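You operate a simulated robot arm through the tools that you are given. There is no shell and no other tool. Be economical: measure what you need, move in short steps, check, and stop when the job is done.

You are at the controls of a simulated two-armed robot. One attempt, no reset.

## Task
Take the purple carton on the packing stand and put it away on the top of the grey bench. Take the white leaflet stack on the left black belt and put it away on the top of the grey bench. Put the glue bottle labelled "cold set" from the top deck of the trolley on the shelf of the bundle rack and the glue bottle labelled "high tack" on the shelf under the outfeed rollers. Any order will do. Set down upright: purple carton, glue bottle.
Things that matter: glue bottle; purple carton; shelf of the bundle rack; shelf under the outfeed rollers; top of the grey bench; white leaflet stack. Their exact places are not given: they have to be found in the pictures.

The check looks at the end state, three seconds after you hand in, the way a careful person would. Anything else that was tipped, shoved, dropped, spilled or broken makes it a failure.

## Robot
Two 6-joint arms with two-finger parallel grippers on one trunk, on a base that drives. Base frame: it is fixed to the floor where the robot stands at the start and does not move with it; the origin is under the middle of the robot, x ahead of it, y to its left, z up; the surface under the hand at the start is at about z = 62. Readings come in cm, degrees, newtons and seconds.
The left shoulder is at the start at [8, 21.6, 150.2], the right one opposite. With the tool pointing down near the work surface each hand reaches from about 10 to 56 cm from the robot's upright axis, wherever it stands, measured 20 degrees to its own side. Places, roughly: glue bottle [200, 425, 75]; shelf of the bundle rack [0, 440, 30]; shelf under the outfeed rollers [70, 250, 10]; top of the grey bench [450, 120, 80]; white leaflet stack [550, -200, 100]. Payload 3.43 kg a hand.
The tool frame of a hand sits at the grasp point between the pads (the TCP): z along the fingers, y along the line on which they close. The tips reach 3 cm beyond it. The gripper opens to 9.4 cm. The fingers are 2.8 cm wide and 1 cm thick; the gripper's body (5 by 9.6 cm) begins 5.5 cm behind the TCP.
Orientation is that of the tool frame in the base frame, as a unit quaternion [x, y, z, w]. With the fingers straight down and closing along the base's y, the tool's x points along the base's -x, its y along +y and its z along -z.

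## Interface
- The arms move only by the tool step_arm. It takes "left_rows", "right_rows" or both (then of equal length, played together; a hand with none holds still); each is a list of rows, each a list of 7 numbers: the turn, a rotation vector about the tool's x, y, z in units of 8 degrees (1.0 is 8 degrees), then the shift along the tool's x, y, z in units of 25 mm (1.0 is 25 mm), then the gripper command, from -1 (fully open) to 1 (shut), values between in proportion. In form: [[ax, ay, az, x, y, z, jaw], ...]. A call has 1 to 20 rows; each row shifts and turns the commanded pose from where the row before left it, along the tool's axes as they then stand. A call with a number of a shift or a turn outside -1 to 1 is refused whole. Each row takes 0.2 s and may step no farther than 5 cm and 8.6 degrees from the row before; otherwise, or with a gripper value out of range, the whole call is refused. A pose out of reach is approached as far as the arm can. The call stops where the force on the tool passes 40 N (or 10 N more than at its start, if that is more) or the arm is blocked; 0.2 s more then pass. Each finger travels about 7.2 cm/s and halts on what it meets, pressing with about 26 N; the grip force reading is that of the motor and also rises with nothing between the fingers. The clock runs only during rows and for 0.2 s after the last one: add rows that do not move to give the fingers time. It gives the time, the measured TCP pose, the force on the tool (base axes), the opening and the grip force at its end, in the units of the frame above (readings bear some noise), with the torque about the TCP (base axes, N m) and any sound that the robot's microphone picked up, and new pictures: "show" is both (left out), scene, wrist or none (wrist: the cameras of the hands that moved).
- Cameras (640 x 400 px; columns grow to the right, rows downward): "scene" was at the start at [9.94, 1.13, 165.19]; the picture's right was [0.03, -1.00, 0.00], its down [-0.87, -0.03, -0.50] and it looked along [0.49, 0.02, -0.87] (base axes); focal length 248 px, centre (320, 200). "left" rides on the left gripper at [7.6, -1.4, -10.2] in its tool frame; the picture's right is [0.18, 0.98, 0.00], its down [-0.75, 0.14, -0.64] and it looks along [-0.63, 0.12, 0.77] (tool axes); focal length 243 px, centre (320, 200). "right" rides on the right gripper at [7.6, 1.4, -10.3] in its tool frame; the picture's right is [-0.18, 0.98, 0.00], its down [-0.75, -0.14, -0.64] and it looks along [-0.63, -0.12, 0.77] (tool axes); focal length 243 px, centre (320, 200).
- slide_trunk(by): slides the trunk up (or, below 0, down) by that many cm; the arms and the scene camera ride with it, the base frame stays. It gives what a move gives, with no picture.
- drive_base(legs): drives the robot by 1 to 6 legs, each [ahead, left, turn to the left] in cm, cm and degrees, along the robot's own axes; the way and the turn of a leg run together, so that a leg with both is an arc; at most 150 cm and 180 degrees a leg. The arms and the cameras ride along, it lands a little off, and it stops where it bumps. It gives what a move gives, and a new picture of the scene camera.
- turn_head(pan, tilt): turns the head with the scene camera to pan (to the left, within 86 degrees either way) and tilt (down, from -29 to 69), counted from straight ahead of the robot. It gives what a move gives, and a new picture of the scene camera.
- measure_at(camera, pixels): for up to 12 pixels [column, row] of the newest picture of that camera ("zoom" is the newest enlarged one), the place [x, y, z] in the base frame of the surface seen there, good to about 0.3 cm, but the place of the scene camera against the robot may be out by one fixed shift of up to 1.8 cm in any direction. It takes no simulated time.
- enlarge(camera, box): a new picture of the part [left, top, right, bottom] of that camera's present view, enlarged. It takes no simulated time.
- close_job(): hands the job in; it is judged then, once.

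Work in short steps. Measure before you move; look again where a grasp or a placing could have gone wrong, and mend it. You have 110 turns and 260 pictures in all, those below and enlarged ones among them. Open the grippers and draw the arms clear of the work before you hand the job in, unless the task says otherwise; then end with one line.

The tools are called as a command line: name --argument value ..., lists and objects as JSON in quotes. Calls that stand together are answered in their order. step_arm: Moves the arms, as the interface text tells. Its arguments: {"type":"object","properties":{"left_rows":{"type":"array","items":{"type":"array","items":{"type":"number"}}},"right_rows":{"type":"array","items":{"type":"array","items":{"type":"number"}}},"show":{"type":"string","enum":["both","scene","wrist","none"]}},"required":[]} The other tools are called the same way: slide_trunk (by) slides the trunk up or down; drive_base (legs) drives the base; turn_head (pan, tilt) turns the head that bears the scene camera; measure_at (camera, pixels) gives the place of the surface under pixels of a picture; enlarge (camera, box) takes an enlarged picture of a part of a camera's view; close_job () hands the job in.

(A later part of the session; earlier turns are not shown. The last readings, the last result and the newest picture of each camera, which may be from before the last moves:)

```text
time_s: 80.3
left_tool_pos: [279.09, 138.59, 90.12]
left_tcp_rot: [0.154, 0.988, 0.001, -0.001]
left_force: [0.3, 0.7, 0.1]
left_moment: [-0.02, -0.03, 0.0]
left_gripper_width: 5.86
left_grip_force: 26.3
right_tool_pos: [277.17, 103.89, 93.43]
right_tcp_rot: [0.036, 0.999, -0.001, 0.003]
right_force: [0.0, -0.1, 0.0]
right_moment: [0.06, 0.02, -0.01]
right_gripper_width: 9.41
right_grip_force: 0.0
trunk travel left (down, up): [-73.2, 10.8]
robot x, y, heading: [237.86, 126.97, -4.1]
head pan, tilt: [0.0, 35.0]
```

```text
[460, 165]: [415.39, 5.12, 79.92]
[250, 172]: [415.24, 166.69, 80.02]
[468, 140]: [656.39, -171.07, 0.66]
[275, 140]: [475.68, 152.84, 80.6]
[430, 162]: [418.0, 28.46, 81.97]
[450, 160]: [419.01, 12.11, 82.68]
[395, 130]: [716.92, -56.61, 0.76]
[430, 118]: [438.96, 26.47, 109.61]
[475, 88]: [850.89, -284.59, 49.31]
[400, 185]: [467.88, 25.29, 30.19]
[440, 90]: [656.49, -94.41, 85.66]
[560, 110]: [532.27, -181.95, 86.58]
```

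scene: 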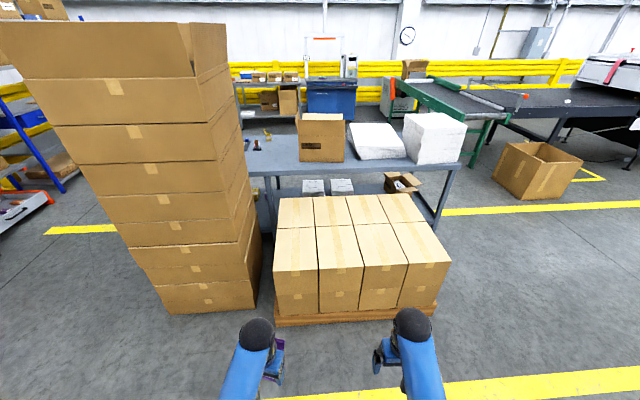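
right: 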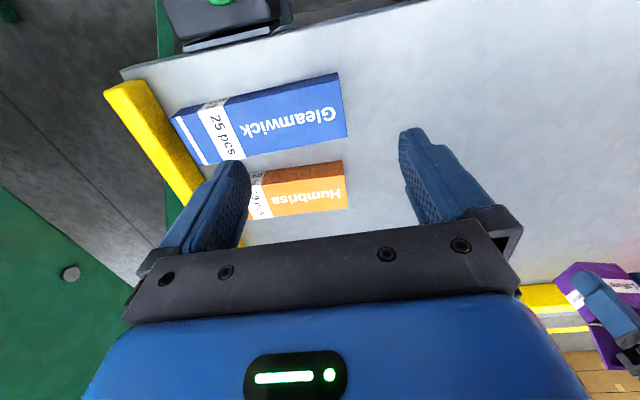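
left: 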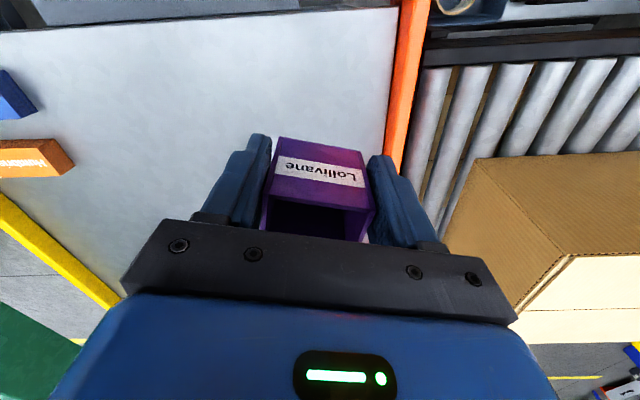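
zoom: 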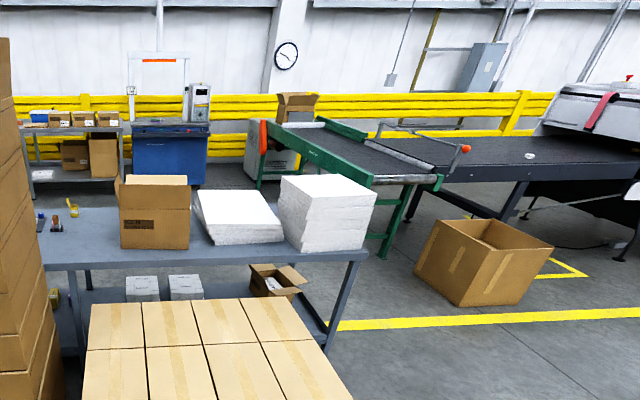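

Bench top is z≈80, x 415–480, y 5–210; a small white thing lies on the black belt near (562,103). I drive around the pallet's right end.

drive_base --legs '[[45, -90, 0], [50, -80, 0], [0, 0, 4]]'

```text
time_s: 90.3
left_tool_pos: [356.43, -33.81, 90.25]
left_tcp_rot: [0.128, 0.992, 0.001, -0.001]
left_force: [0.0, -0.5, -0.8]
left_moment: [-0.05, 0.02, 0.02]
left_gripper_width: 5.85
left_grip_force: 25.7
right_tool_pos: [356.52, -68.46, 93.43]
right_tcp_rot: [0.01, 1.0, 0.0, 0.002]
right_force: [-0.3, -0.7, -0.8]
right_moment: [0.0, 0.02, -0.02]
right_gripper_width: 9.42
right_grip_force: 0.1
trunk travel left (down, up): [-73.2, 10.8]
robot x, y, heading: [315.98, -47.02, -1.2]
head pan, tilt: [0.0, 35.0]
```

scene: 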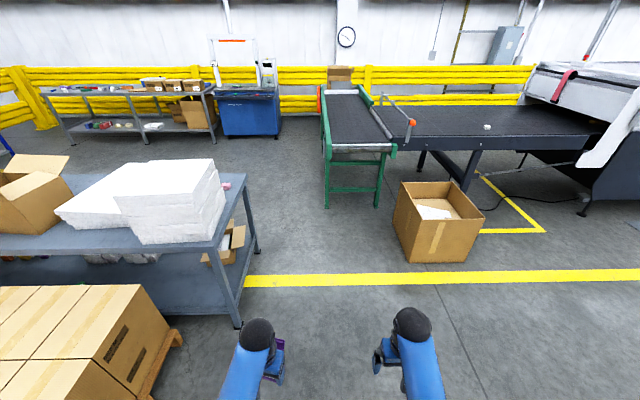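

A white item lies on the black belt at (487,127). I enlarge and measure.

enlarge --camera "scene" --box '[370, 70, 630, 232]'

measure_at --camera "scene" --pixels '[[487, 127], [487, 148], [400, 148], [560, 145], [487, 105], [462, 190], [400, 260], [437, 262], [485, 215], [220, 240], [250, 175], [325, 205]]'

```text
2.46 times, centred on (500, 151) of scene
```

zoom: 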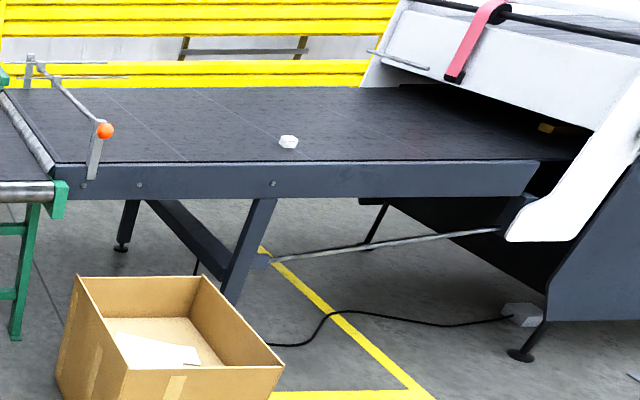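

```text
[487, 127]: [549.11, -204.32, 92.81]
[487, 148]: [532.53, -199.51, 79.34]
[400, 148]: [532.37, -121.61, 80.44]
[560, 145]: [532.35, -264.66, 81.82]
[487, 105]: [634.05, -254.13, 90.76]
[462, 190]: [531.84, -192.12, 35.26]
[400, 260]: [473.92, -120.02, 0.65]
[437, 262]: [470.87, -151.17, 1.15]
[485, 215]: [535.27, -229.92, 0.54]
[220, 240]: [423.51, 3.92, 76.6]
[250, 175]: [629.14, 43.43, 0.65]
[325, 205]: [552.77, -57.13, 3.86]
```

The stack is at (549,-204,93) near the belt edge x=532. First the carton: I turn left at about (405,-68) to view the bench's right end.

drive_base --legs '[[95, -18, 0], [0, 0, 90]]'

slide_trunk --by 10

turn_head --pan -10 --tilt 40

```text
time_s: 99.4
left_tool_pos: [401.29, -28.07, 90.07]
left_tcp_rot: [-0.611, 0.791, 0.0, -0.002]
left_force: [-0.4, -0.9, 0.2]
left_moment: [-0.02, 0.02, 0.01]
left_gripper_width: 5.88
left_grip_force: 26.0
right_tool_pos: [435.94, -28.07, 93.46]
right_tcp_rot: [-0.701, 0.714, 0.001, 0.002]
right_force: [-0.4, 0.1, -0.6]
right_moment: [0.02, -0.01, 0.02]
right_gripper_width: 9.39
right_grip_force: 0.1
trunk travel left (down, up): [-73.2, 10.8]
robot x, y, heading: [414.88, -68.3, 88.7]
head pan, tilt: [0.0, 35.0]
```

scene: 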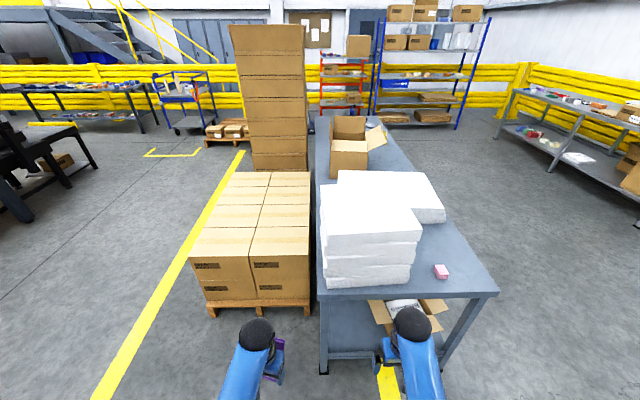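

```text
time_s: 100.8
left_tool_pos: [401.36, -27.98, 99.94]
left_tcp_rot: [-0.611, 0.792, -0.001, -0.001]
left_force: [-0.2, -0.5, 0.1]
left_moment: [-0.01, 0.0, 0.01]
left_gripper_width: 5.88
left_grip_force: 25.7
right_tool_pos: [435.98, -28.01, 103.38]
right_tcp_rot: [-0.7, 0.714, 0.001, 0.002]
right_force: [0.4, 0.0, 0.3]
right_moment: [0.01, -0.01, -0.02]
right_gripper_width: 9.42
right_grip_force: 0.1
trunk travel left (down, up): [-83.2, 0.8]
robot x, y, heading: [414.94, -68.7, 88.7]
head pan, tilt: [0.0, 35.0]
```

```text
time_s: 101.5
left_tool_pos: [401.43, -28.01, 99.98]
left_tcp_rot: [-0.611, 0.792, -0.001, -0.001]
left_force: [-0.5, -0.5, 0.2]
left_moment: [-0.03, 0.02, -0.03]
left_gripper_width: 5.87
left_grip_force: 26.3
right_tool_pos: [435.89, -28.0, 103.51]
right_tcp_rot: [-0.7, 0.714, 0.001, 0.001]
right_force: [-0.1, 1.1, 0.1]
right_moment: [0.03, -0.01, -0.01]
right_gripper_width: 9.38
right_grip_force: 0.1
trunk travel left (down, up): [-83.2, 0.8]
robot x, y, heading: [414.92, -68.68, 88.9]
head pan, tilt: [-10.0, 40.0]
```

scene: 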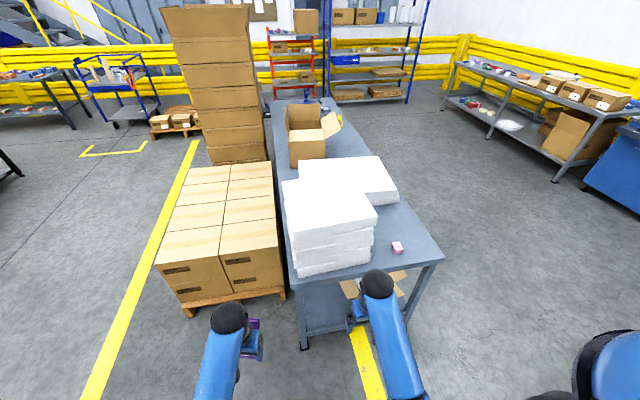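

The strip x≈455–480 on the bench's far side is free, with open floor beyond. I drive round the bench's right end to the far side and face it.

drive_base --legs '[[12, -70, 0], [60, -34, 0], [72, -12, 0], [0, 0, 90]]'

turn_head --pan 0 --tilt 50

```text
time_s: 107.5
left_tool_pos: [490.88, 18.34, 100.05]
left_tcp_rot: [-0.627, 0.779, -0.002, 0.005]
left_force: [-0.9, -0.6, -0.6]
left_moment: [0.01, -0.07, 0.05]
left_gripper_width: 5.85
left_grip_force: 26.5
right_tool_pos: [525.35, 19.77, 103.88]
right_tcp_rot: [0.715, -0.699, 0.0, -0.006]
right_force: [-1.2, -0.1, 0.4]
right_moment: [0.06, -0.06, -0.01]
right_gripper_width: 9.39
right_grip_force: 0.0
trunk travel left (down, up): [-83.2, 0.8]
robot x, y, heading: [506.93, -20.51, 91.2]
head pan, tilt: [-10.0, 40.0]
stopped in leg 2: the robot was blocked; the commanded pose is now the measured one
```

scene: 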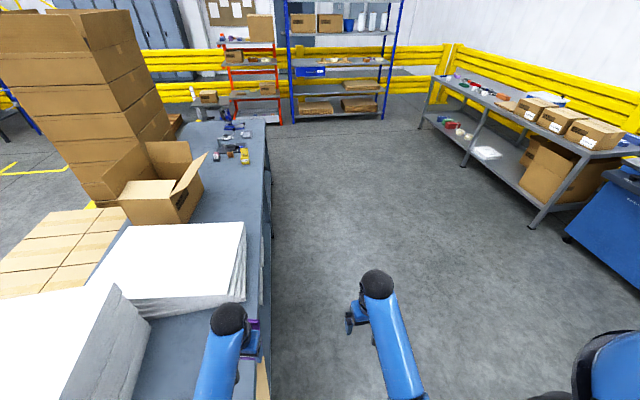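

```text
time_s: 108.3
left_tool_pos: [491.42, 19.0, 100.07]
left_tcp_rot: [-0.626, 0.779, -0.002, 0.0]
left_force: [-0.6, 0.9, 0.1]
left_moment: [0.01, -0.01, 0.02]
left_gripper_width: 5.85
left_grip_force: 26.1
right_tool_pos: [525.97, 20.26, 103.54]
right_tcp_rot: [0.715, -0.699, -0.001, -0.004]
right_force: [-0.3, -0.2, -0.3]
right_moment: [0.02, -0.03, 0.0]
right_gripper_width: 9.4
right_grip_force: 0.2
trunk travel left (down, up): [-83.2, 0.8]
robot x, y, heading: [507.0, -20.62, 90.9]
head pan, tilt: [0.0, 50.0]
```

scene: 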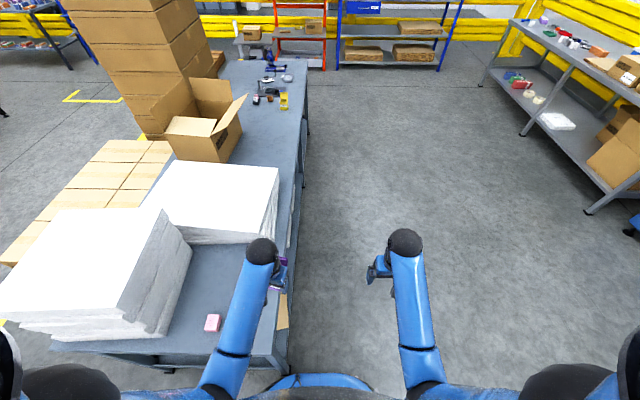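

Blocked at (507,-21): the base touched the bench's end corner. I ease back 3, shift right 24, then go ahead and turn to face the bench.

drive_base --legs '[[-3, 0, 0], [4, -26, 0], [95, -8, 0]]'

drive_base --legs '[[0, 0, 90]]'

```text
time_s: 115.1
left_tool_pos: [523.16, 113.95, 100.08]
left_tcp_rot: [-0.631, 0.776, 0.0, -0.002]
left_force: [0.4, 0.0, 0.0]
left_moment: [0.04, 0.03, 0.0]
left_gripper_width: 5.91
left_grip_force: 26.0
right_tool_pos: [557.76, 115.78, 103.33]
right_tcp_rot: [0.719, -0.695, -0.002, -0.001]
right_force: [0.0, -0.2, 0.1]
right_moment: [0.01, -0.01, -0.01]
right_gripper_width: 9.43
right_grip_force: 0.1
trunk travel left (down, up): [-83.2, 0.8]
robot x, y, heading: [538.94, 74.47, 91.8]
head pan, tilt: [0.0, 50.0]
```

scene: 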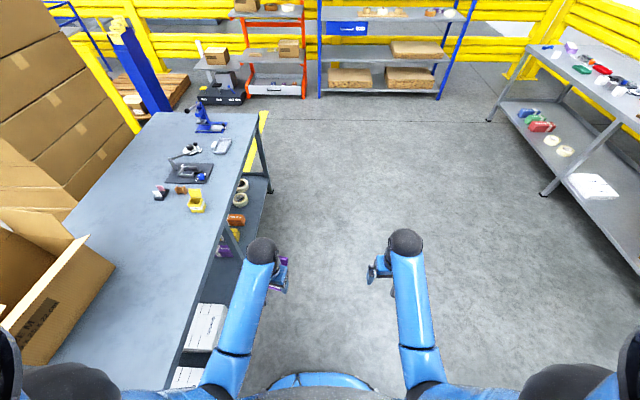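

```text
time_s: 119.2
left_tool_pos: [498.43, 60.77, 99.94]
left_tcp_rot: [0.992, -0.126, 0.002, 0.002]
left_force: [0.2, 0.7, -0.8]
left_moment: [0.02, -0.01, -0.01]
left_gripper_width: 5.88
left_grip_force: 25.7
right_tool_pos: [498.07, 95.42, 103.39]
right_tcp_rot: [1.0, -0.008, -0.001, 0.001]
right_force: [-0.5, 0.0, -0.6]
right_moment: [0.02, -0.04, 0.0]
right_gripper_width: 9.4
right_grip_force: 0.0
trunk travel left (down, up): [-83.2, 0.8]
robot x, y, heading: [538.72, 74.24, 179.3]
head pan, tilt: [0.0, 50.0]
```

scene: 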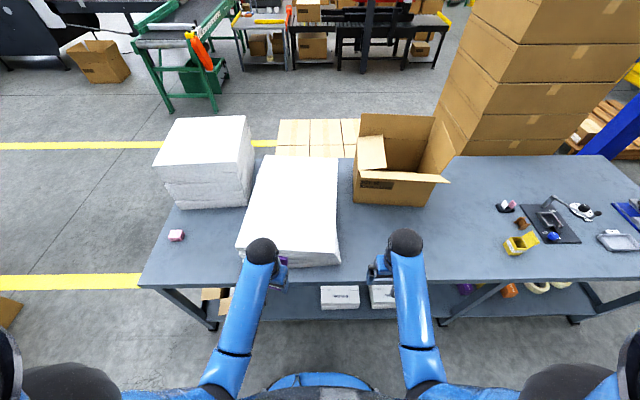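

Bench free zone is around pixels (380–500, 200–270). I measure it.

measure_at --camera "scene" --pixels '[[350, 270], [440, 275], [500, 270], [430, 215], [470, 215], [345, 240], [505, 245], [450, 185], [150, 285], [410, 205]]'

```text
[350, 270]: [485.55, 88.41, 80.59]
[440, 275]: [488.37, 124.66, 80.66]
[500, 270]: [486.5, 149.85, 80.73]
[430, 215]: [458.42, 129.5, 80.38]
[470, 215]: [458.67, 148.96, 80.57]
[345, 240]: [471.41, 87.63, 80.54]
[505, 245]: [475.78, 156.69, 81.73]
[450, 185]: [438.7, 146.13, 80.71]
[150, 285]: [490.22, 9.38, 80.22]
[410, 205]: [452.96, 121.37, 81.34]
```

Free zone x 455–488, y 90–155, z 80.5. I shift the robot right 40 and ahead 12.

drive_base --legs '[[12, -40, 0.7]]'

step_arm --left_rows '[[0, 0, 0, -0.8, 0.2, 0, 0.6], [0, 0, 0, -0.8, 0.2, 0, 0.6], [0, 0, 0, -0.8, 0.2, 0, 0.6], [0, 0, 0, -0.8, 0.2, 0, 0.6], [0, 0, 0, -0.8, 0.2, 0, 0.6], [0, 0, 0, 0, 0, 0, 0.6]]' --show "none"

slide_trunk --by -11

step_arm --left_rows '[[0, 0, 0, 0, 0, 0, 0.6]]'

```text
time_s: 121.8
left_tool_pos: [487.27, 99.64, 99.98]
left_tcp_rot: [0.993, -0.119, 0.002, -0.001]
left_force: [-0.3, -0.6, 0.2]
left_moment: [0.01, 0.0, 0.03]
left_gripper_width: 5.88
left_grip_force: 26.7
right_tool_pos: [486.67, 134.31, 103.45]
right_tcp_rot: [1.0, -0.001, -0.001, -0.001]
right_force: [-0.3, -0.1, 1.1]
right_moment: [-0.01, 0.01, 0.01]
right_gripper_width: 9.42
right_grip_force: 0.1
trunk travel left (down, up): [-83.2, 0.8]
robot x, y, heading: [527.23, 114.34, 179.5]
head pan, tilt: [0.0, 50.0]
```

scene: 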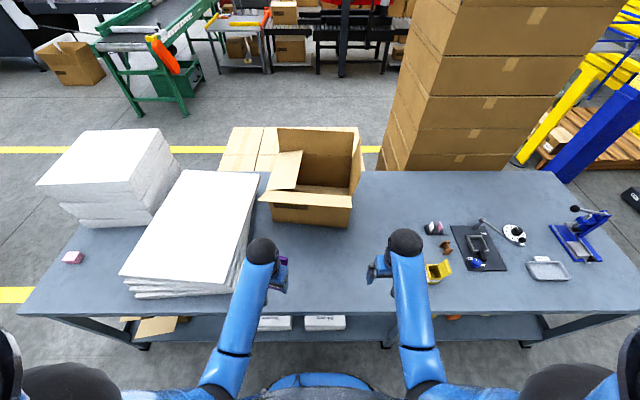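

```text
time_s: 123.2
left_tool_pos: [476.84, 99.84, 100.12]
left_tcp_rot: [0.993, -0.121, 0.003, 0.0]
left_force: [0.9, 0.7, 0.2]
left_moment: [-0.02, -0.01, -0.02]
left_gripper_width: 5.87
left_grip_force: 25.8
right_tool_pos: [486.69, 134.55, 103.44]
right_tcp_rot: [1.0, -0.002, -0.001, -0.001]
right_force: [0.0, 0.5, -0.4]
right_moment: [0.01, 0.02, 0.02]
right_gripper_width: 9.41
right_grip_force: 0.0
trunk travel left (down, up): [-83.2, 0.8]
robot x, y, heading: [527.04, 113.96, 179.8]
head pan, tilt: [0.0, 50.0]
```

```text
time_s: 124.6
left_tool_pos: [476.98, 99.97, 88.94]
left_tcp_rot: [0.993, -0.121, 0.003, 0.001]
left_force: [0.3, -0.5, 0.6]
left_moment: [0.0, -0.02, 0.0]
left_gripper_width: 5.84
left_grip_force: 26.3
right_tool_pos: [486.48, 134.5, 92.42]
right_tcp_rot: [1.0, -0.002, -0.002, -0.001]
right_force: [0.5, -0.3, -0.1]
right_moment: [-0.03, 0.06, 0.01]
right_gripper_width: 9.38
right_grip_force: 0.1
trunk travel left (down, up): [-72.2, 11.8]
robot x, y, heading: [527.27, 114.1, 179.8]
head pan, tilt: [0.0, 50.0]
```

```text
time_s: 125.0
left_tool_pos: [477.02, 99.92, 89.14]
left_tcp_rot: [0.993, -0.121, 0.003, 0.001]
left_force: [0.6, -0.3, 1.0]
left_moment: [0.02, -0.03, -0.02]
left_gripper_width: 5.88
left_grip_force: 26.3
right_tool_pos: [486.63, 134.37, 92.38]
right_tcp_rot: [1.0, -0.001, -0.002, 0.0]
right_force: [0.2, -0.6, -0.3]
right_moment: [0.0, -0.01, 0.02]
right_gripper_width: 9.4
right_grip_force: 0.0
trunk travel left (down, up): [-72.2, 11.8]
robot x, y, heading: [527.48, 114.15, 179.7]
head pan, tilt: [0.0, 50.0]
```

scene: 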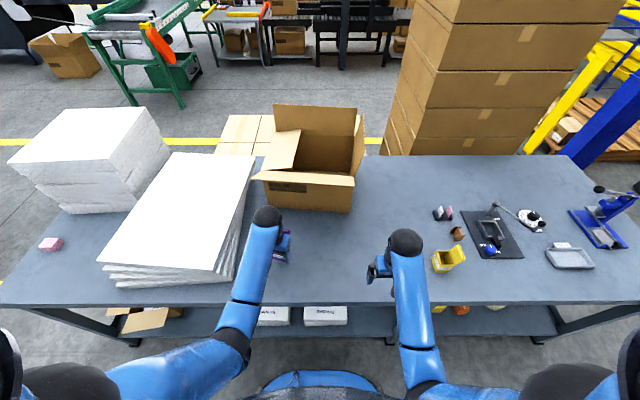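
left: 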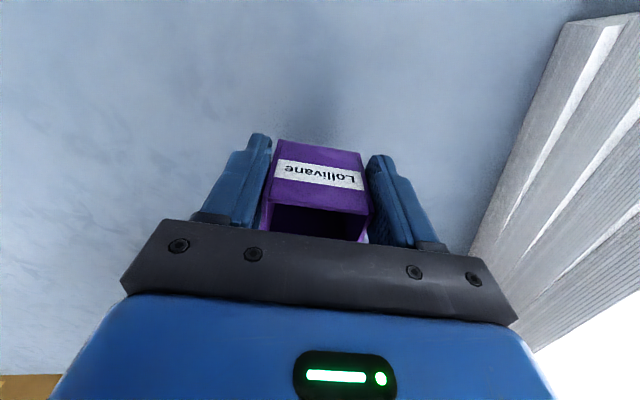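

The hand is at z 89; the paper pile is close on one side, so I shift 4 cm away from it. I measure carton bottom edge against the bench.

measure_at --camera "left" --pixels '[[282, 141], [355, 153], [320, 150], [310, 60], [320, 100]]'

step_arm --left_rows '[[0, 0, 0, 0, -0.8, 0, 0.6], [0, 0, 0, 0, -0.8, 0, 0.6], [0, 0, 0, 0, 0, 0.6, 0.6], [0, 0, 0, 0, 0, 0.5, 0.6], [0, 0, 0, 0, 0, 0.3, 0.6], [0, 0, 0, 0, 0, 0, 0.6]]' --show "wrist"

```text
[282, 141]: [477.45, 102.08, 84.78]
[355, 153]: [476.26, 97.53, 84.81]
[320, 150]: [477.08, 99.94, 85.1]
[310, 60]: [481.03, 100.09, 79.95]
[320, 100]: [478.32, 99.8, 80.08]
```

```text
time_s: 126.4
left_tool_pos: [477.95, 103.82, 85.7]
left_tcp_rot: [0.993, -0.121, 0.003, 0.0]
left_force: [0.0, 0.4, 0.1]
left_moment: [0.03, 0.0, 0.04]
left_gripper_width: 5.86
left_grip_force: 25.9
right_tool_pos: [486.7, 134.61, 92.28]
right_tcp_rot: [1.0, -0.001, -0.002, 0.0]
right_force: [0.3, 0.3, 0.3]
right_moment: [0.01, 0.02, 0.05]
right_gripper_width: 9.4
right_grip_force: 0.0
trunk travel left (down, up): [-72.2, 11.8]
robot x, y, heading: [527.59, 113.4, 179.8]
head pan, tilt: [0.0, 50.0]
```

left: 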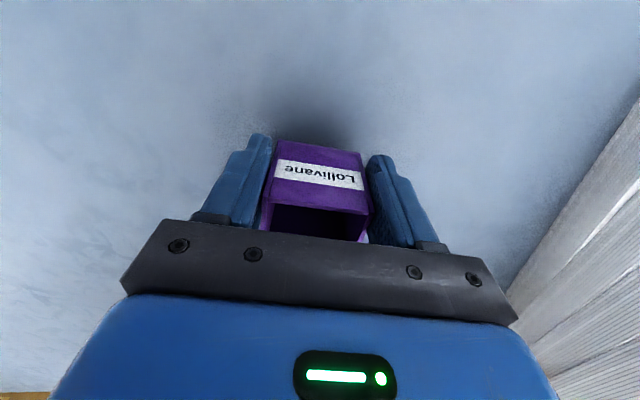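

About 1.3 cm remain. I descend 1 cm, checking force.

step_arm --left_rows '[[0, 0, 0, 0, 0, 0.2, 0.6], [0, 0, 0, 0, 0, 0.2, 0.6], [0, 0, 0, 0, 0, 0, 0.6]]' --show "wrist"

measure_at --camera "left" --pixels '[[282, 141], [355, 153], [320, 149], [320, 130]]'

```text
time_s: 127.2
left_tool_pos: [477.91, 103.68, 84.48]
left_tcp_rot: [0.993, -0.12, 0.002, 0.001]
left_force: [0.5, 0.1, 1.2]
left_moment: [-0.01, 0.06, 0.0]
left_gripper_width: 5.86
left_grip_force: 26.0
right_tool_pos: [486.6, 134.63, 92.49]
right_tcp_rot: [1.0, -0.002, -0.001, -0.001]
right_force: [-0.5, -0.5, 0.0]
right_moment: [0.02, 0.0, 0.0]
right_gripper_width: 9.4
right_grip_force: 0.0
trunk travel left (down, up): [-72.2, 11.8]
robot x, y, heading: [527.26, 113.98, 179.5]
head pan, tilt: [0.0, 50.0]
```

left: 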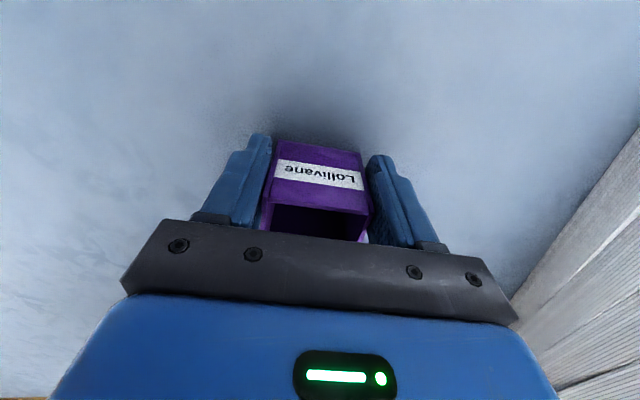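

```text
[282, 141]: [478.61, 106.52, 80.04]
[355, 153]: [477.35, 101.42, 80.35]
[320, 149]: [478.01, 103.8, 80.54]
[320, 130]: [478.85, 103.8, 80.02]
```

The carton's bottom is within a few mm of the top (80.0). I lower 0.3 cm and open slowly, then raise.

step_arm --left_rows '[[0, 0, 0, 0, 0, 0.1, 0.6], [0, 0, 0, 0, 0, 0, 0.6], [0, 0, 0, 0, 0, 0, -0.3], [0, 0, 0, 0, 0, 0, -0.6], [0, 0, 0, 0, 0, 0, -0.8], [0, 0, 0, 0, 0, 0, -0.8]]' --show "wrist"

step_arm --left_rows '[[0, 0, 0, 0, 0, -0.5, -0.8], [0, 0, 0, 0, 0, -0.8, -0.8], [0, 0, 0, 0, 0, -0.8, -0.8], [0, 0, 0, 0, 0, -0.8, -0.8], [0, 0, 0, 0, 0, -0.8, -0.8], [0, 0, 0, 0, 0, 0, -1]]' --show "wrist"

```text
time_s: 128.6
left_tool_pos: [477.9, 103.78, 84.2]
left_tcp_rot: [0.993, -0.121, 0.003, 0.0]
left_force: [0.0, -0.4, -1.1]
left_moment: [-0.02, -0.02, 0.04]
left_gripper_width: 8.47
left_grip_force: 0.0
right_tool_pos: [486.65, 134.57, 92.31]
right_tcp_rot: [1.0, -0.002, -0.002, 0.0]
right_force: [-0.1, 1.0, 0.7]
right_moment: [0.0, 0.01, 0.01]
right_gripper_width: 9.41
right_grip_force: 0.1
trunk travel left (down, up): [-72.2, 11.8]
robot x, y, heading: [527.4, 113.83, 179.6]
head pan, tilt: [0.0, 50.0]
```

left: 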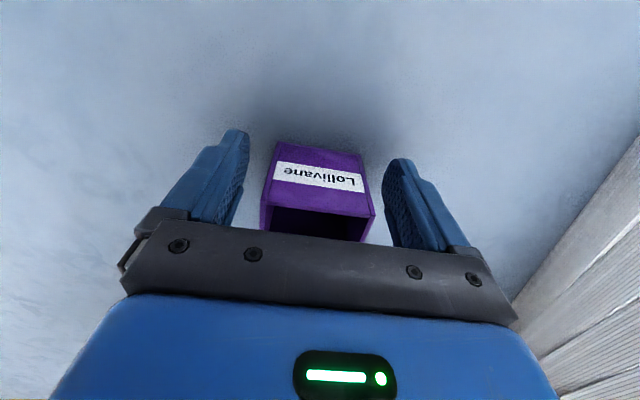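

```text
time_s: 130.0
left_tool_pos: [478.05, 103.73, 93.57]
left_tcp_rot: [0.993, -0.12, 0.003, 0.001]
left_force: [-0.3, 0.4, 0.0]
left_moment: [0.04, -0.01, -0.01]
left_gripper_width: 9.39
left_grip_force: 0.1
right_tool_pos: [486.59, 134.48, 92.43]
right_tcp_rot: [1.0, -0.001, -0.001, 0.0]
right_force: [-0.2, 0.0, -0.6]
right_moment: [0.0, -0.02, 0.02]
right_gripper_width: 9.42
right_grip_force: 0.0
trunk travel left (down, up): [-72.2, 11.8]
robot x, y, heading: [527.4, 113.94, 179.8]
head pan, tilt: [0.0, 50.0]
```

left: 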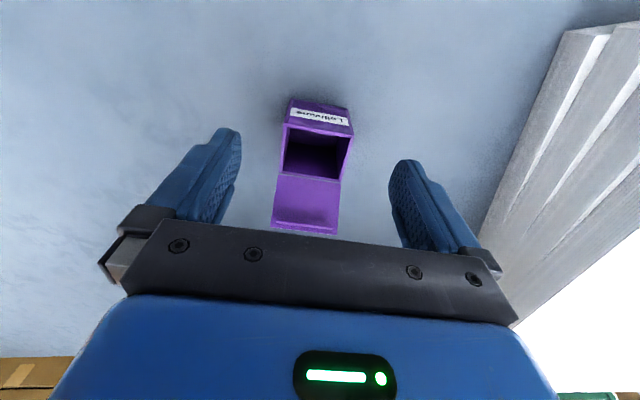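

The carton stands upright on the bench. I raise the trunk, back away, and retrace the route round the bench end toward the belt.

slide_trunk --by 10

drive_base --legs '[[-10, 0, 0], [0, 132, 0], [41, 32, 0], [65, 0, 0]]'

```text
time_s: 131.3
left_tool_pos: [477.98, 103.74, 103.42]
left_tcp_rot: [0.993, -0.121, 0.002, 0.002]
left_force: [0.4, 0.3, -0.3]
left_moment: [0.0, 0.03, 0.01]
left_gripper_width: 9.41
left_grip_force: 0.1
right_tool_pos: [486.51, 134.52, 102.4]
right_tcp_rot: [1.0, -0.002, -0.002, 0.0]
right_force: [-0.1, 0.5, -0.9]
right_moment: [0.01, -0.03, 0.01]
right_gripper_width: 9.43
right_grip_force: 0.1
trunk travel left (down, up): [-82.2, 1.8]
robot x, y, heading: [527.16, 114.16, 179.9]
head pan, tilt: [0.0, 50.0]
```

```text
time_s: 144.2
left_tool_pos: [380.34, -50.21, 103.53]
left_tcp_rot: [0.991, -0.131, 0.001, 0.001]
left_force: [-0.1, 0.3, -0.2]
left_moment: [0.01, 0.01, 0.01]
left_gripper_width: 9.44
left_grip_force: 0.1
right_tool_pos: [389.7, -19.77, 102.43]
right_tcp_rot: [1.0, -0.013, -0.002, 0.0]
right_force: [-0.1, -0.4, -0.7]
right_moment: [0.0, 0.01, -0.04]
right_gripper_width: 9.41
right_grip_force: 0.0
trunk travel left (down, up): [-82.2, 1.8]
robot x, y, heading: [429.63, -41.34, 178.5]
head pan, tilt: [0.0, 50.0]
```

scene: 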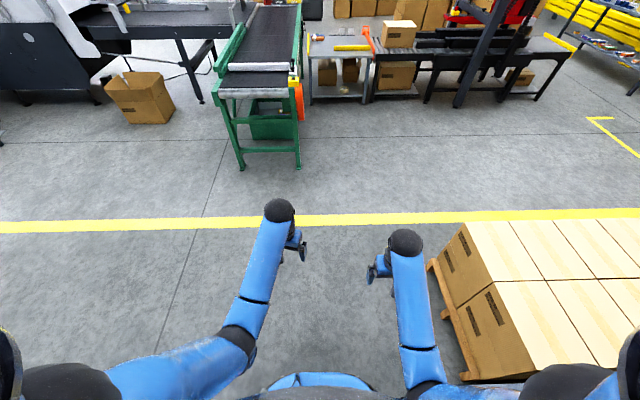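

Clear floor. I go left (toward -y) 148 and turn about to face the belt.

drive_base --legs '[[0, 145, 0], [0, 0, 180]]'

```text
time_s: 158.9
left_tool_pos: [475.67, -173.04, 103.35]
left_tcp_rot: [0.097, 0.995, 0.002, -0.002]
left_force: [-0.2, -0.7, 0.8]
left_moment: [-0.04, 0.0, 0.0]
left_gripper_width: 9.4
left_grip_force: 0.1
right_tool_pos: [468.57, -204.07, 102.38]
right_tcp_rot: [-0.021, 1.0, -0.001, 0.002]
right_force: [-0.9, 0.6, -0.1]
right_moment: [-0.01, -0.02, -0.03]
right_gripper_width: 9.38
right_grip_force: 0.0
trunk travel left (down, up): [-82.2, 1.8]
robot x, y, heading: [426.91, -185.5, 2.4]
head pan, tilt: [0.0, 50.0]
```

scene: 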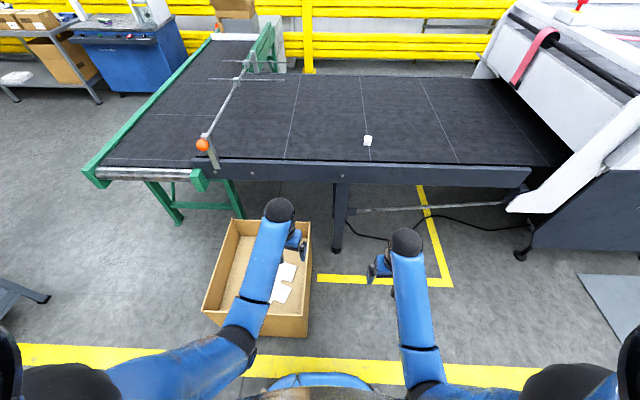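

White stack at (368,140). I enlarge it and measure it, the belt edge, the floor box and leg.

enlarge --camera "scene" --box '[318, 110, 418, 172]'

measure_at --camera "scene" --pixels '[[365, 137], [371, 137], [364, 145], [371, 145], [368, 163], [368, 180], [306, 335], [310, 222], [337, 250], [355, 210], [515, 250], [520, 212]]'

```text
6.40 times, centred on (368, 141) of scene
```

zoom: 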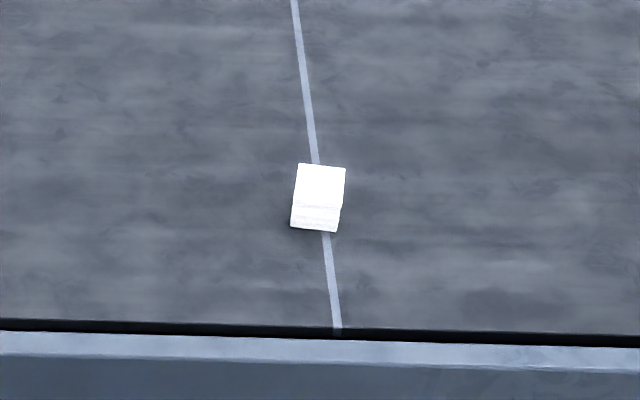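

```text
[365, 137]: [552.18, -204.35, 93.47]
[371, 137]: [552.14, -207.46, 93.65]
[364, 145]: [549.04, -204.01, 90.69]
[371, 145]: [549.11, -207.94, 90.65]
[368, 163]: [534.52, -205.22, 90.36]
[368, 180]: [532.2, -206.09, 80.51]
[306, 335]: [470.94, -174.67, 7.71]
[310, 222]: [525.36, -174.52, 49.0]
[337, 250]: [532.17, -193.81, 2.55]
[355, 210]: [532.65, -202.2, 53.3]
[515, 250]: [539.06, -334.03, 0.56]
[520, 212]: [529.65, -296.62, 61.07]
```

The stack is ~4×5 cm, 3.3 cm high at (551.5,-205.8), belt z 90.4. I position the robot at about (498,-224) for the left hand, clear of the floor box (y>-175).

drive_base --legs '[[0, 0, -2.4], [0, -39, 0], [70, 0, 0]]'

step_arm --left_rows '[[0, 0, -0.7, 0, 0, 0, -1], [0, 0, -0.7, 0, 0, 0, -1], [0, 0, 0, 0, 0, 0, -1]]'

```text
time_s: 165.2
left_tool_pos: [547.27, -213.61, 103.61]
left_tcp_rot: [0.12, 0.993, 0.001, -0.002]
left_force: [-0.1, 0.0, -0.4]
left_moment: [0.01, -0.02, -0.04]
left_gripper_width: 9.41
left_grip_force: 0.0
right_tool_pos: [538.59, -244.44, 102.4]
right_tcp_rot: [0.001, 1.0, 0.0, 0.002]
right_force: [0.5, -0.2, -0.3]
right_moment: [0.0, 0.03, -0.01]
right_gripper_width: 9.39
right_grip_force: 0.1
trunk travel left (down, up): [-82.2, 1.8]
robot x, y, heading: [498.05, -223.82, -0.1]
head pan, tilt: [0.0, 50.0]
```

scene: 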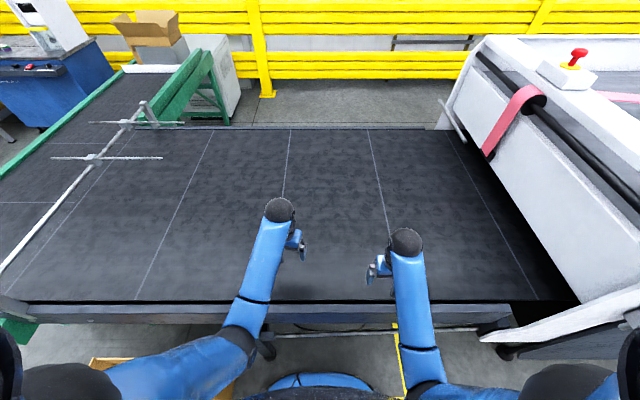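

```text
time_s: 166.0
left_tool_pos: [547.42, -213.68, 103.38]
left_tcp_rot: [0.022, 1.0, 0.001, -0.003]
left_force: [-1.2, -0.4, 0.5]
left_moment: [-0.02, 0.0, 0.0]
left_gripper_width: 9.38
left_grip_force: 0.0
right_tool_pos: [538.71, -244.47, 102.41]
right_tcp_rot: [0.002, 1.0, 0.0, 0.001]
right_force: [0.7, -1.1, 0.9]
right_moment: [0.0, -0.02, -0.03]
right_gripper_width: 9.38
right_grip_force: 0.1
trunk travel left (down, up): [-82.2, 1.8]
robot x, y, heading: [497.56, -223.94, -0.2]
head pan, tilt: [0.0, 50.0]
```

scene: 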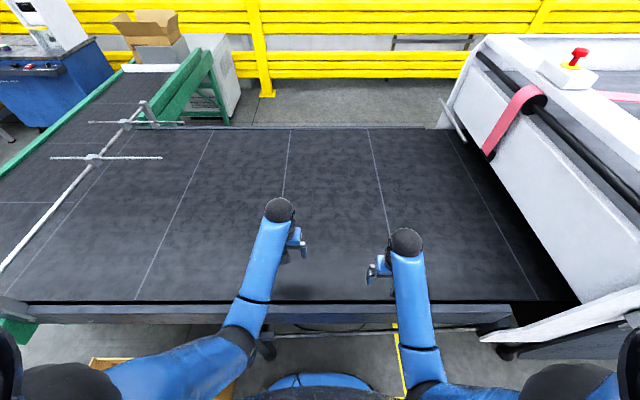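
left: 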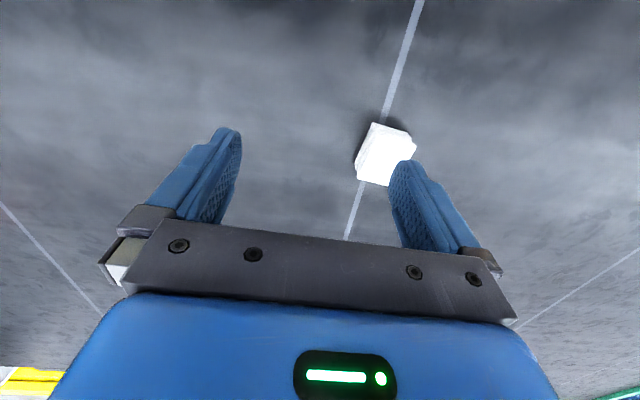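

enlarge --camera "left" --box '[320, 90, 440, 210]'

measure_at --camera "left" --pixels '[[375, 124], [408, 136], [413, 147], [362, 165], [358, 180], [390, 184], [374, 130], [340, 140], [385, 160]]'

```text
3.33 times, centred on (380, 150) of left
```

zoom: 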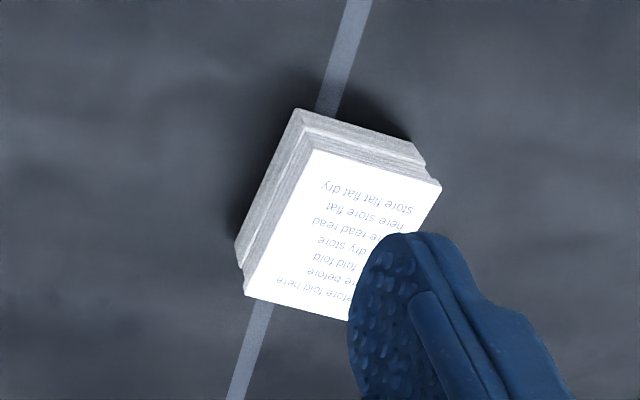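

```text
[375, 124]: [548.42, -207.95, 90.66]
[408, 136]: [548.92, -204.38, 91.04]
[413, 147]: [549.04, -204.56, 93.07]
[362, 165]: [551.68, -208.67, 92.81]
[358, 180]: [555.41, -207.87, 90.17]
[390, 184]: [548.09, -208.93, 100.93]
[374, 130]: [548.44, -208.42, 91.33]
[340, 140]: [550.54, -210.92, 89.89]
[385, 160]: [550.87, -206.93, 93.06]
```

The leaflet stack spans x 548.6–554, y -208.6…-204.4, top 93.1, yaw about -8°. I move above it, rotate to match, and lower partway.

step_arm --left_rows '[[0, 0, 0, -0.48, 0.97, 0, -1], [0, 0, 0, -0.48, 0.97, 0, -1], [0, 0, 0, -0.48, 0.97, 0, -1], [0, 0, 0.7, 0, 0, 0.6, -1], [0, 0, 0, 0, 0, 0.8, -1], [0, 0, 0, 0, 0, 0.6, -1], [0, 0, 0, 0, 0, 0, -1]]' --show "wrist"

enlarge --camera "left" --box '[200, 80, 440, 230]'

```text
time_s: 167.6
left_tool_pos: [551.26, -206.49, 98.25]
left_tcp_rot: [0.071, 0.997, 0.001, -0.003]
left_force: [0.2, -0.4, -0.1]
left_moment: [0.01, 0.02, 0.02]
left_gripper_width: 9.4
left_grip_force: 0.0
right_tool_pos: [538.85, -244.53, 102.51]
right_tcp_rot: [0.001, 1.0, 0.001, 0.002]
right_force: [-0.6, -0.3, -0.2]
right_moment: [0.01, 0.0, 0.01]
right_gripper_width: 9.42
right_grip_force: 0.1
trunk travel left (down, up): [-82.2, 1.8]
robot x, y, heading: [498.04, -224.16, -0.0]
head pan, tilt: [0.0, 50.0]
```

left: 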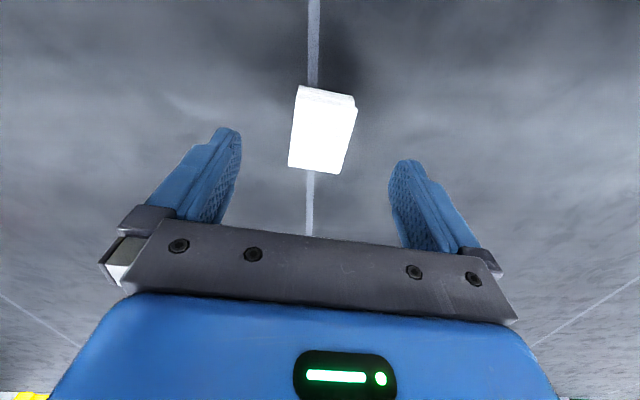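

```text
2.67 times, centred on (320, 155) of left
```

zoom: 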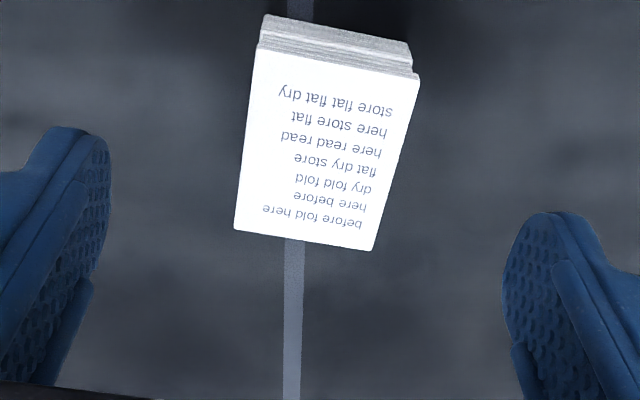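

measure_at --camera "left" --pixels '[[298, 99], [355, 109], [290, 165], [338, 172], [312, 200], [300, 88], [353, 98]]'

```text
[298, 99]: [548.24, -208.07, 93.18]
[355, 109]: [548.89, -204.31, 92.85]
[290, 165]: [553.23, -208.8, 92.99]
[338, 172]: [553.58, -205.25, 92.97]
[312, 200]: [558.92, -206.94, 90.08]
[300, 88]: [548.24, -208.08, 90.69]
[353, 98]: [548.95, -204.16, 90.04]
```

Aligned (centre 551.0,-206.6). I descend 4.6 cm so the tips stay just above the belt, and close.

step_arm --left_rows '[[0, 0, 0.15, 0, 0, 0.7, -1], [0, 0, 0, 0, 0, 0.7, -1], [0, 0, 0, 0, 0, 0.44, -1], [0, 0, 0, 0, 0, 0, -1], [0, 0, 0, 0, 0, 0, 0], [0, 0, 0, 0, 0, 0, 0.4], [0, 0, 0, 0, 0, 0, 0.6], [0, 0, 0, 0, 0, 0, 0.6], [0, 0, 0, 0, 0, 0, 0.6]]' --show "wrist"

```text
time_s: 169.6
left_tool_pos: [551.34, -206.54, 93.77]
left_tcp_rot: [0.081, 0.997, 0.0, -0.002]
left_force: [-0.1, -0.1, -0.8]
left_moment: [0.01, 0.0, 0.02]
left_gripper_width: 3.88
left_grip_force: 26.0
right_tool_pos: [538.8, -244.45, 102.33]
right_tcp_rot: [0.0, 1.0, -0.001, 0.002]
right_force: [-0.3, -0.8, -0.4]
right_moment: [0.01, -0.02, 0.02]
right_gripper_width: 9.4
right_grip_force: 0.0
trunk travel left (down, up): [-82.2, 1.8]
robot x, y, heading: [497.9, -224.2, -0.2]
head pan, tilt: [0.0, 50.0]
```

left: 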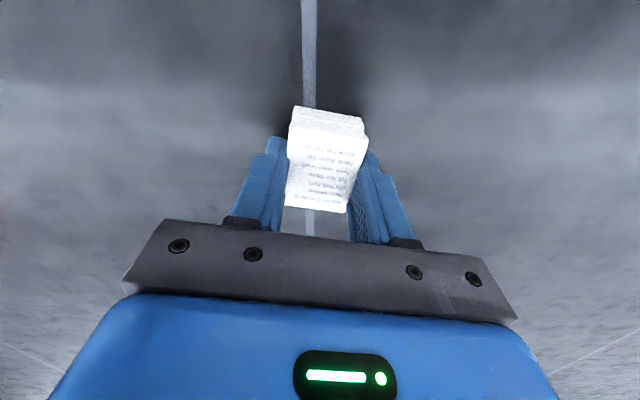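

Gripped at 3.88 cm, 26 N. I lift 9 cm while drawing back, and check.

step_arm --left_rows '[[0, 0, 0, 0, 0, -0.6, 0.7], [0, 0, 0, 0, 0, -0.8, 0.7], [0, 0, 0, 0.4, 0, -0.8, 0.7], [0, 0, 0, 0.6, 0, -0.8, 0.7], [0, 0, 0, 0.6, 0, -0.6, 0.7], [0, 0, 0, 0.6, 0, 0, 0.7], [0, 0, 0, 0.6, 0, 0, 0.7]]' --show "wrist"

```text
time_s: 171.2
left_tool_pos: [544.25, -205.65, 102.99]
left_tcp_rot: [0.08, 0.997, 0.002, -0.003]
left_force: [-1.0, 1.2, -0.7]
left_moment: [-0.04, -0.02, 0.02]
left_gripper_width: 3.88
left_grip_force: 25.5
right_tool_pos: [538.67, -244.5, 102.54]
right_tcp_rot: [0.001, 1.0, 0.001, 0.002]
right_force: [0.2, -1.1, 0.2]
right_moment: [0.0, 0.02, 0.0]
right_gripper_width: 9.39
right_grip_force: 0.0
trunk travel left (down, up): [-82.2, 1.8]
robot x, y, heading: [498.27, -224.08, -0.2]
head pan, tilt: [0.0, 50.0]
```

left: 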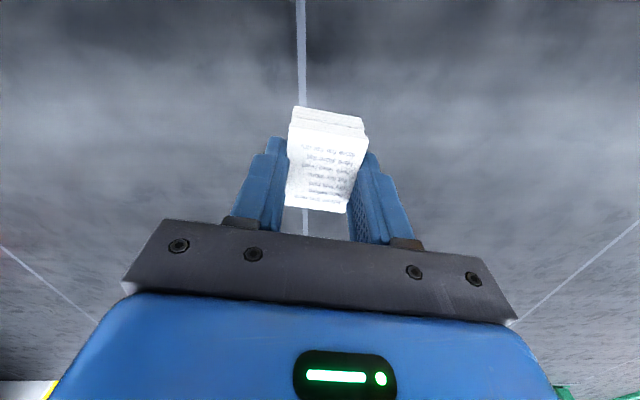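

Held. I back out, turn to face +y and drive toward the bench's right end.

drive_base --legs '[[-68, 0, 0], [0, 0, 90], [150, 0, 0]]'

drive_base --legs '[[10, -60, 0]]'

```text
time_s: 185.9
left_tool_pos: [419.24, -25.13, 102.95]
left_tcp_rot: [-0.623, 0.782, -0.001, -0.003]
left_force: [-0.3, -0.7, -0.1]
left_moment: [0.0, -0.02, 0.03]
left_gripper_width: 3.89
left_grip_force: 26.0
right_tool_pos: [457.72, -33.08, 102.34]
right_tcp_rot: [-0.684, 0.729, 0.001, 0.001]
right_force: [-0.2, 0.1, 0.3]
right_moment: [0.0, 0.01, -0.02]
right_gripper_width: 9.4
right_grip_force: 0.1
trunk travel left (down, up): [-82.2, 1.8]
robot x, y, heading: [434.66, -72.59, 86.5]
head pan, tilt: [0.0, 50.0]
```

scene: 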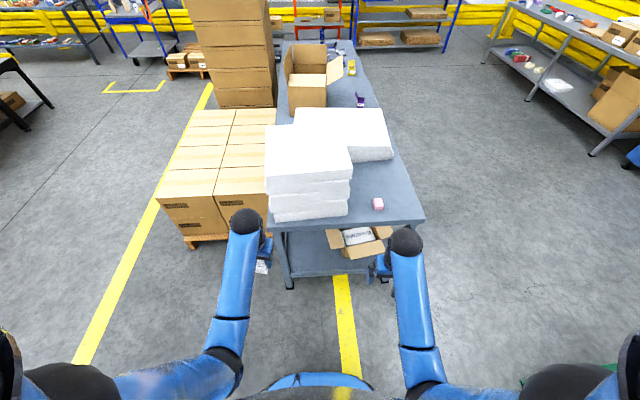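

```text
time_s: 189.3
left_tool_pos: [480.49, -18.5, 102.89]
left_tcp_rot: [-0.624, 0.781, -0.001, -0.002]
left_force: [-0.7, 0.7, -0.4]
left_moment: [0.0, -0.02, 0.03]
left_gripper_width: 3.91
left_grip_force: 27.0
right_tool_pos: [518.81, -26.41, 102.42]
right_tcp_rot: [-0.685, 0.728, 0.001, 0.002]
right_force: [0.2, -0.4, 0.5]
right_moment: [0.06, -0.02, 0.03]
right_gripper_width: 9.41
right_grip_force: 0.0
trunk travel left (down, up): [-82.2, 1.8]
robot x, y, heading: [496.26, -65.5, 86.5]
head pan, tilt: [0.0, 50.0]
```

scene: 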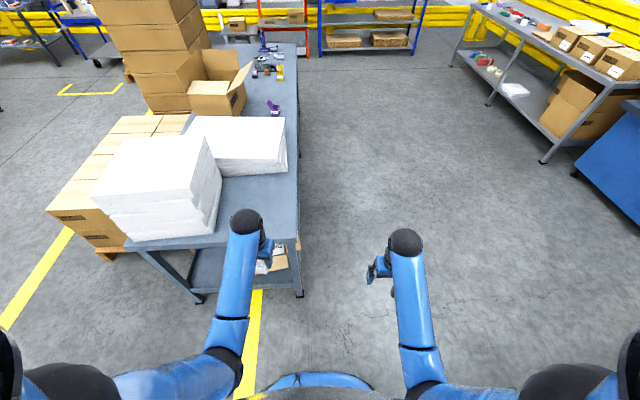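

The bench's end is ahead-left; carton seen upright at (274,108). I measure the free corner of the bench.

measure_at --camera "scene" --pixels '[[270, 225], [293, 236], [265, 195], [290, 190], [222, 232], [228, 205], [275, 180], [218, 205], [286, 170]]'

enlarge --camera "scene" --box '[180, 60, 340, 270]'

```text
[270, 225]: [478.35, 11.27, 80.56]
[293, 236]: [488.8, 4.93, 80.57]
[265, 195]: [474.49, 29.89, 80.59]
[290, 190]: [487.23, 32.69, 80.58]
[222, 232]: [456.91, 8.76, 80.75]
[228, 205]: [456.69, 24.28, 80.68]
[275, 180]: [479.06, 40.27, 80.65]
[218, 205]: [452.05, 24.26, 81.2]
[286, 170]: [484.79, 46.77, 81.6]
```

```text
1.90 times, centred on (260, 165) of scene
```

zoom: 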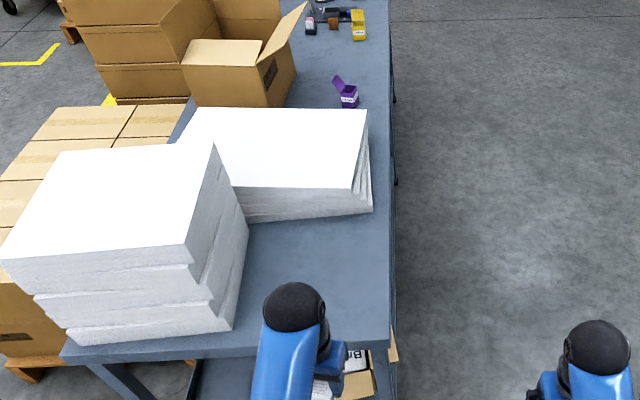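

Free patch around (479,20). I drive ahead 33 so the hand comes over the bench end.

drive_base --legs '[[32, -3, 3.5]]'

step_arm --left_rows '[[0, 0, 0, 0, 0, 0, 0.7]]' --show "wrist"

```text
time_s: 191.5
left_tool_pos: [481.81, 11.65, 102.97]
left_tcp_rot: [-0.647, 0.762, -0.001, -0.002]
left_force: [0.1, 0.3, 0.1]
left_moment: [0.01, 0.0, 0.03]
left_gripper_width: 3.87
left_grip_force: 26.1
right_tool_pos: [520.72, 6.15, 102.57]
right_tcp_rot: [-0.707, 0.708, 0.001, 0.001]
right_force: [0.8, 0.8, -0.1]
right_moment: [0.0, -0.05, -0.02]
right_gripper_width: 9.4
right_grip_force: 0.1
trunk travel left (down, up): [-82.2, 1.8]
robot x, y, heading: [500.02, -34.29, 89.8]
head pan, tilt: [0.0, 50.0]
```

scene: 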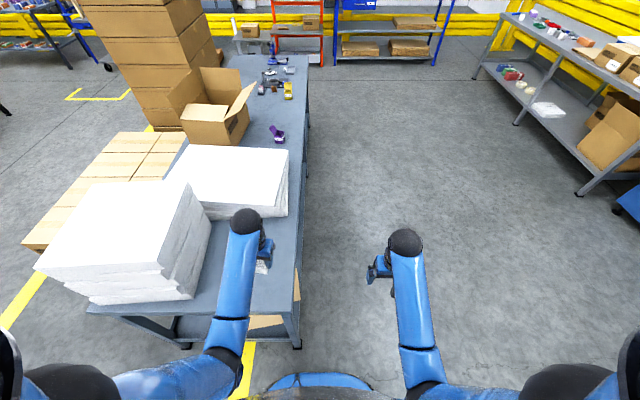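

```text
time_s: 191.9
left_tool_pos: [481.96, 12.05, 102.93]
left_tcp_rot: [-0.648, 0.762, -0.002, -0.003]
left_force: [1.1, -0.6, -1.1]
left_moment: [0.0, -0.01, 0.0]
left_gripper_width: 3.88
left_grip_force: 26.1
right_tool_pos: [520.67, 6.4, 102.26]
right_tcp_rot: [-0.706, 0.709, 0.0, 0.0]
right_force: [-0.1, -0.1, 0.4]
right_moment: [0.01, 0.01, 0.0]
right_gripper_width: 9.4
right_grip_force: 0.1
trunk travel left (down, up): [-82.2, 1.8]
robot x, y, heading: [500.23, -34.68, 89.8]
head pan, tilt: [0.0, 50.0]
```

left: 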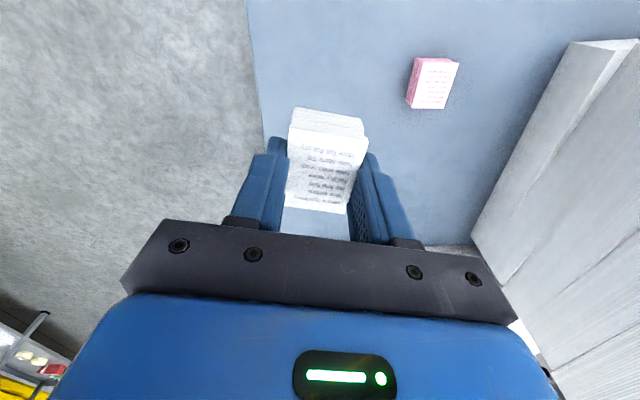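

I see the pink block (nearer and left of the hand), and the bench's outer edge at image left. I measure them.

measure_at --camera "left" --pixels '[[410, 103], [445, 108], [415, 60], [258, 80], [263, 130], [330, 60], [400, 130], [470, 235], [325, 118]]'

```text
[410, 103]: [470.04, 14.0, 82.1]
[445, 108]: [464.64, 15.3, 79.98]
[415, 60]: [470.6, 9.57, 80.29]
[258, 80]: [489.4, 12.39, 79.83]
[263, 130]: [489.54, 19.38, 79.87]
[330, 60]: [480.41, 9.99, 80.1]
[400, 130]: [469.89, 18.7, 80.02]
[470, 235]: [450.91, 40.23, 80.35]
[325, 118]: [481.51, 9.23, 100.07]
```

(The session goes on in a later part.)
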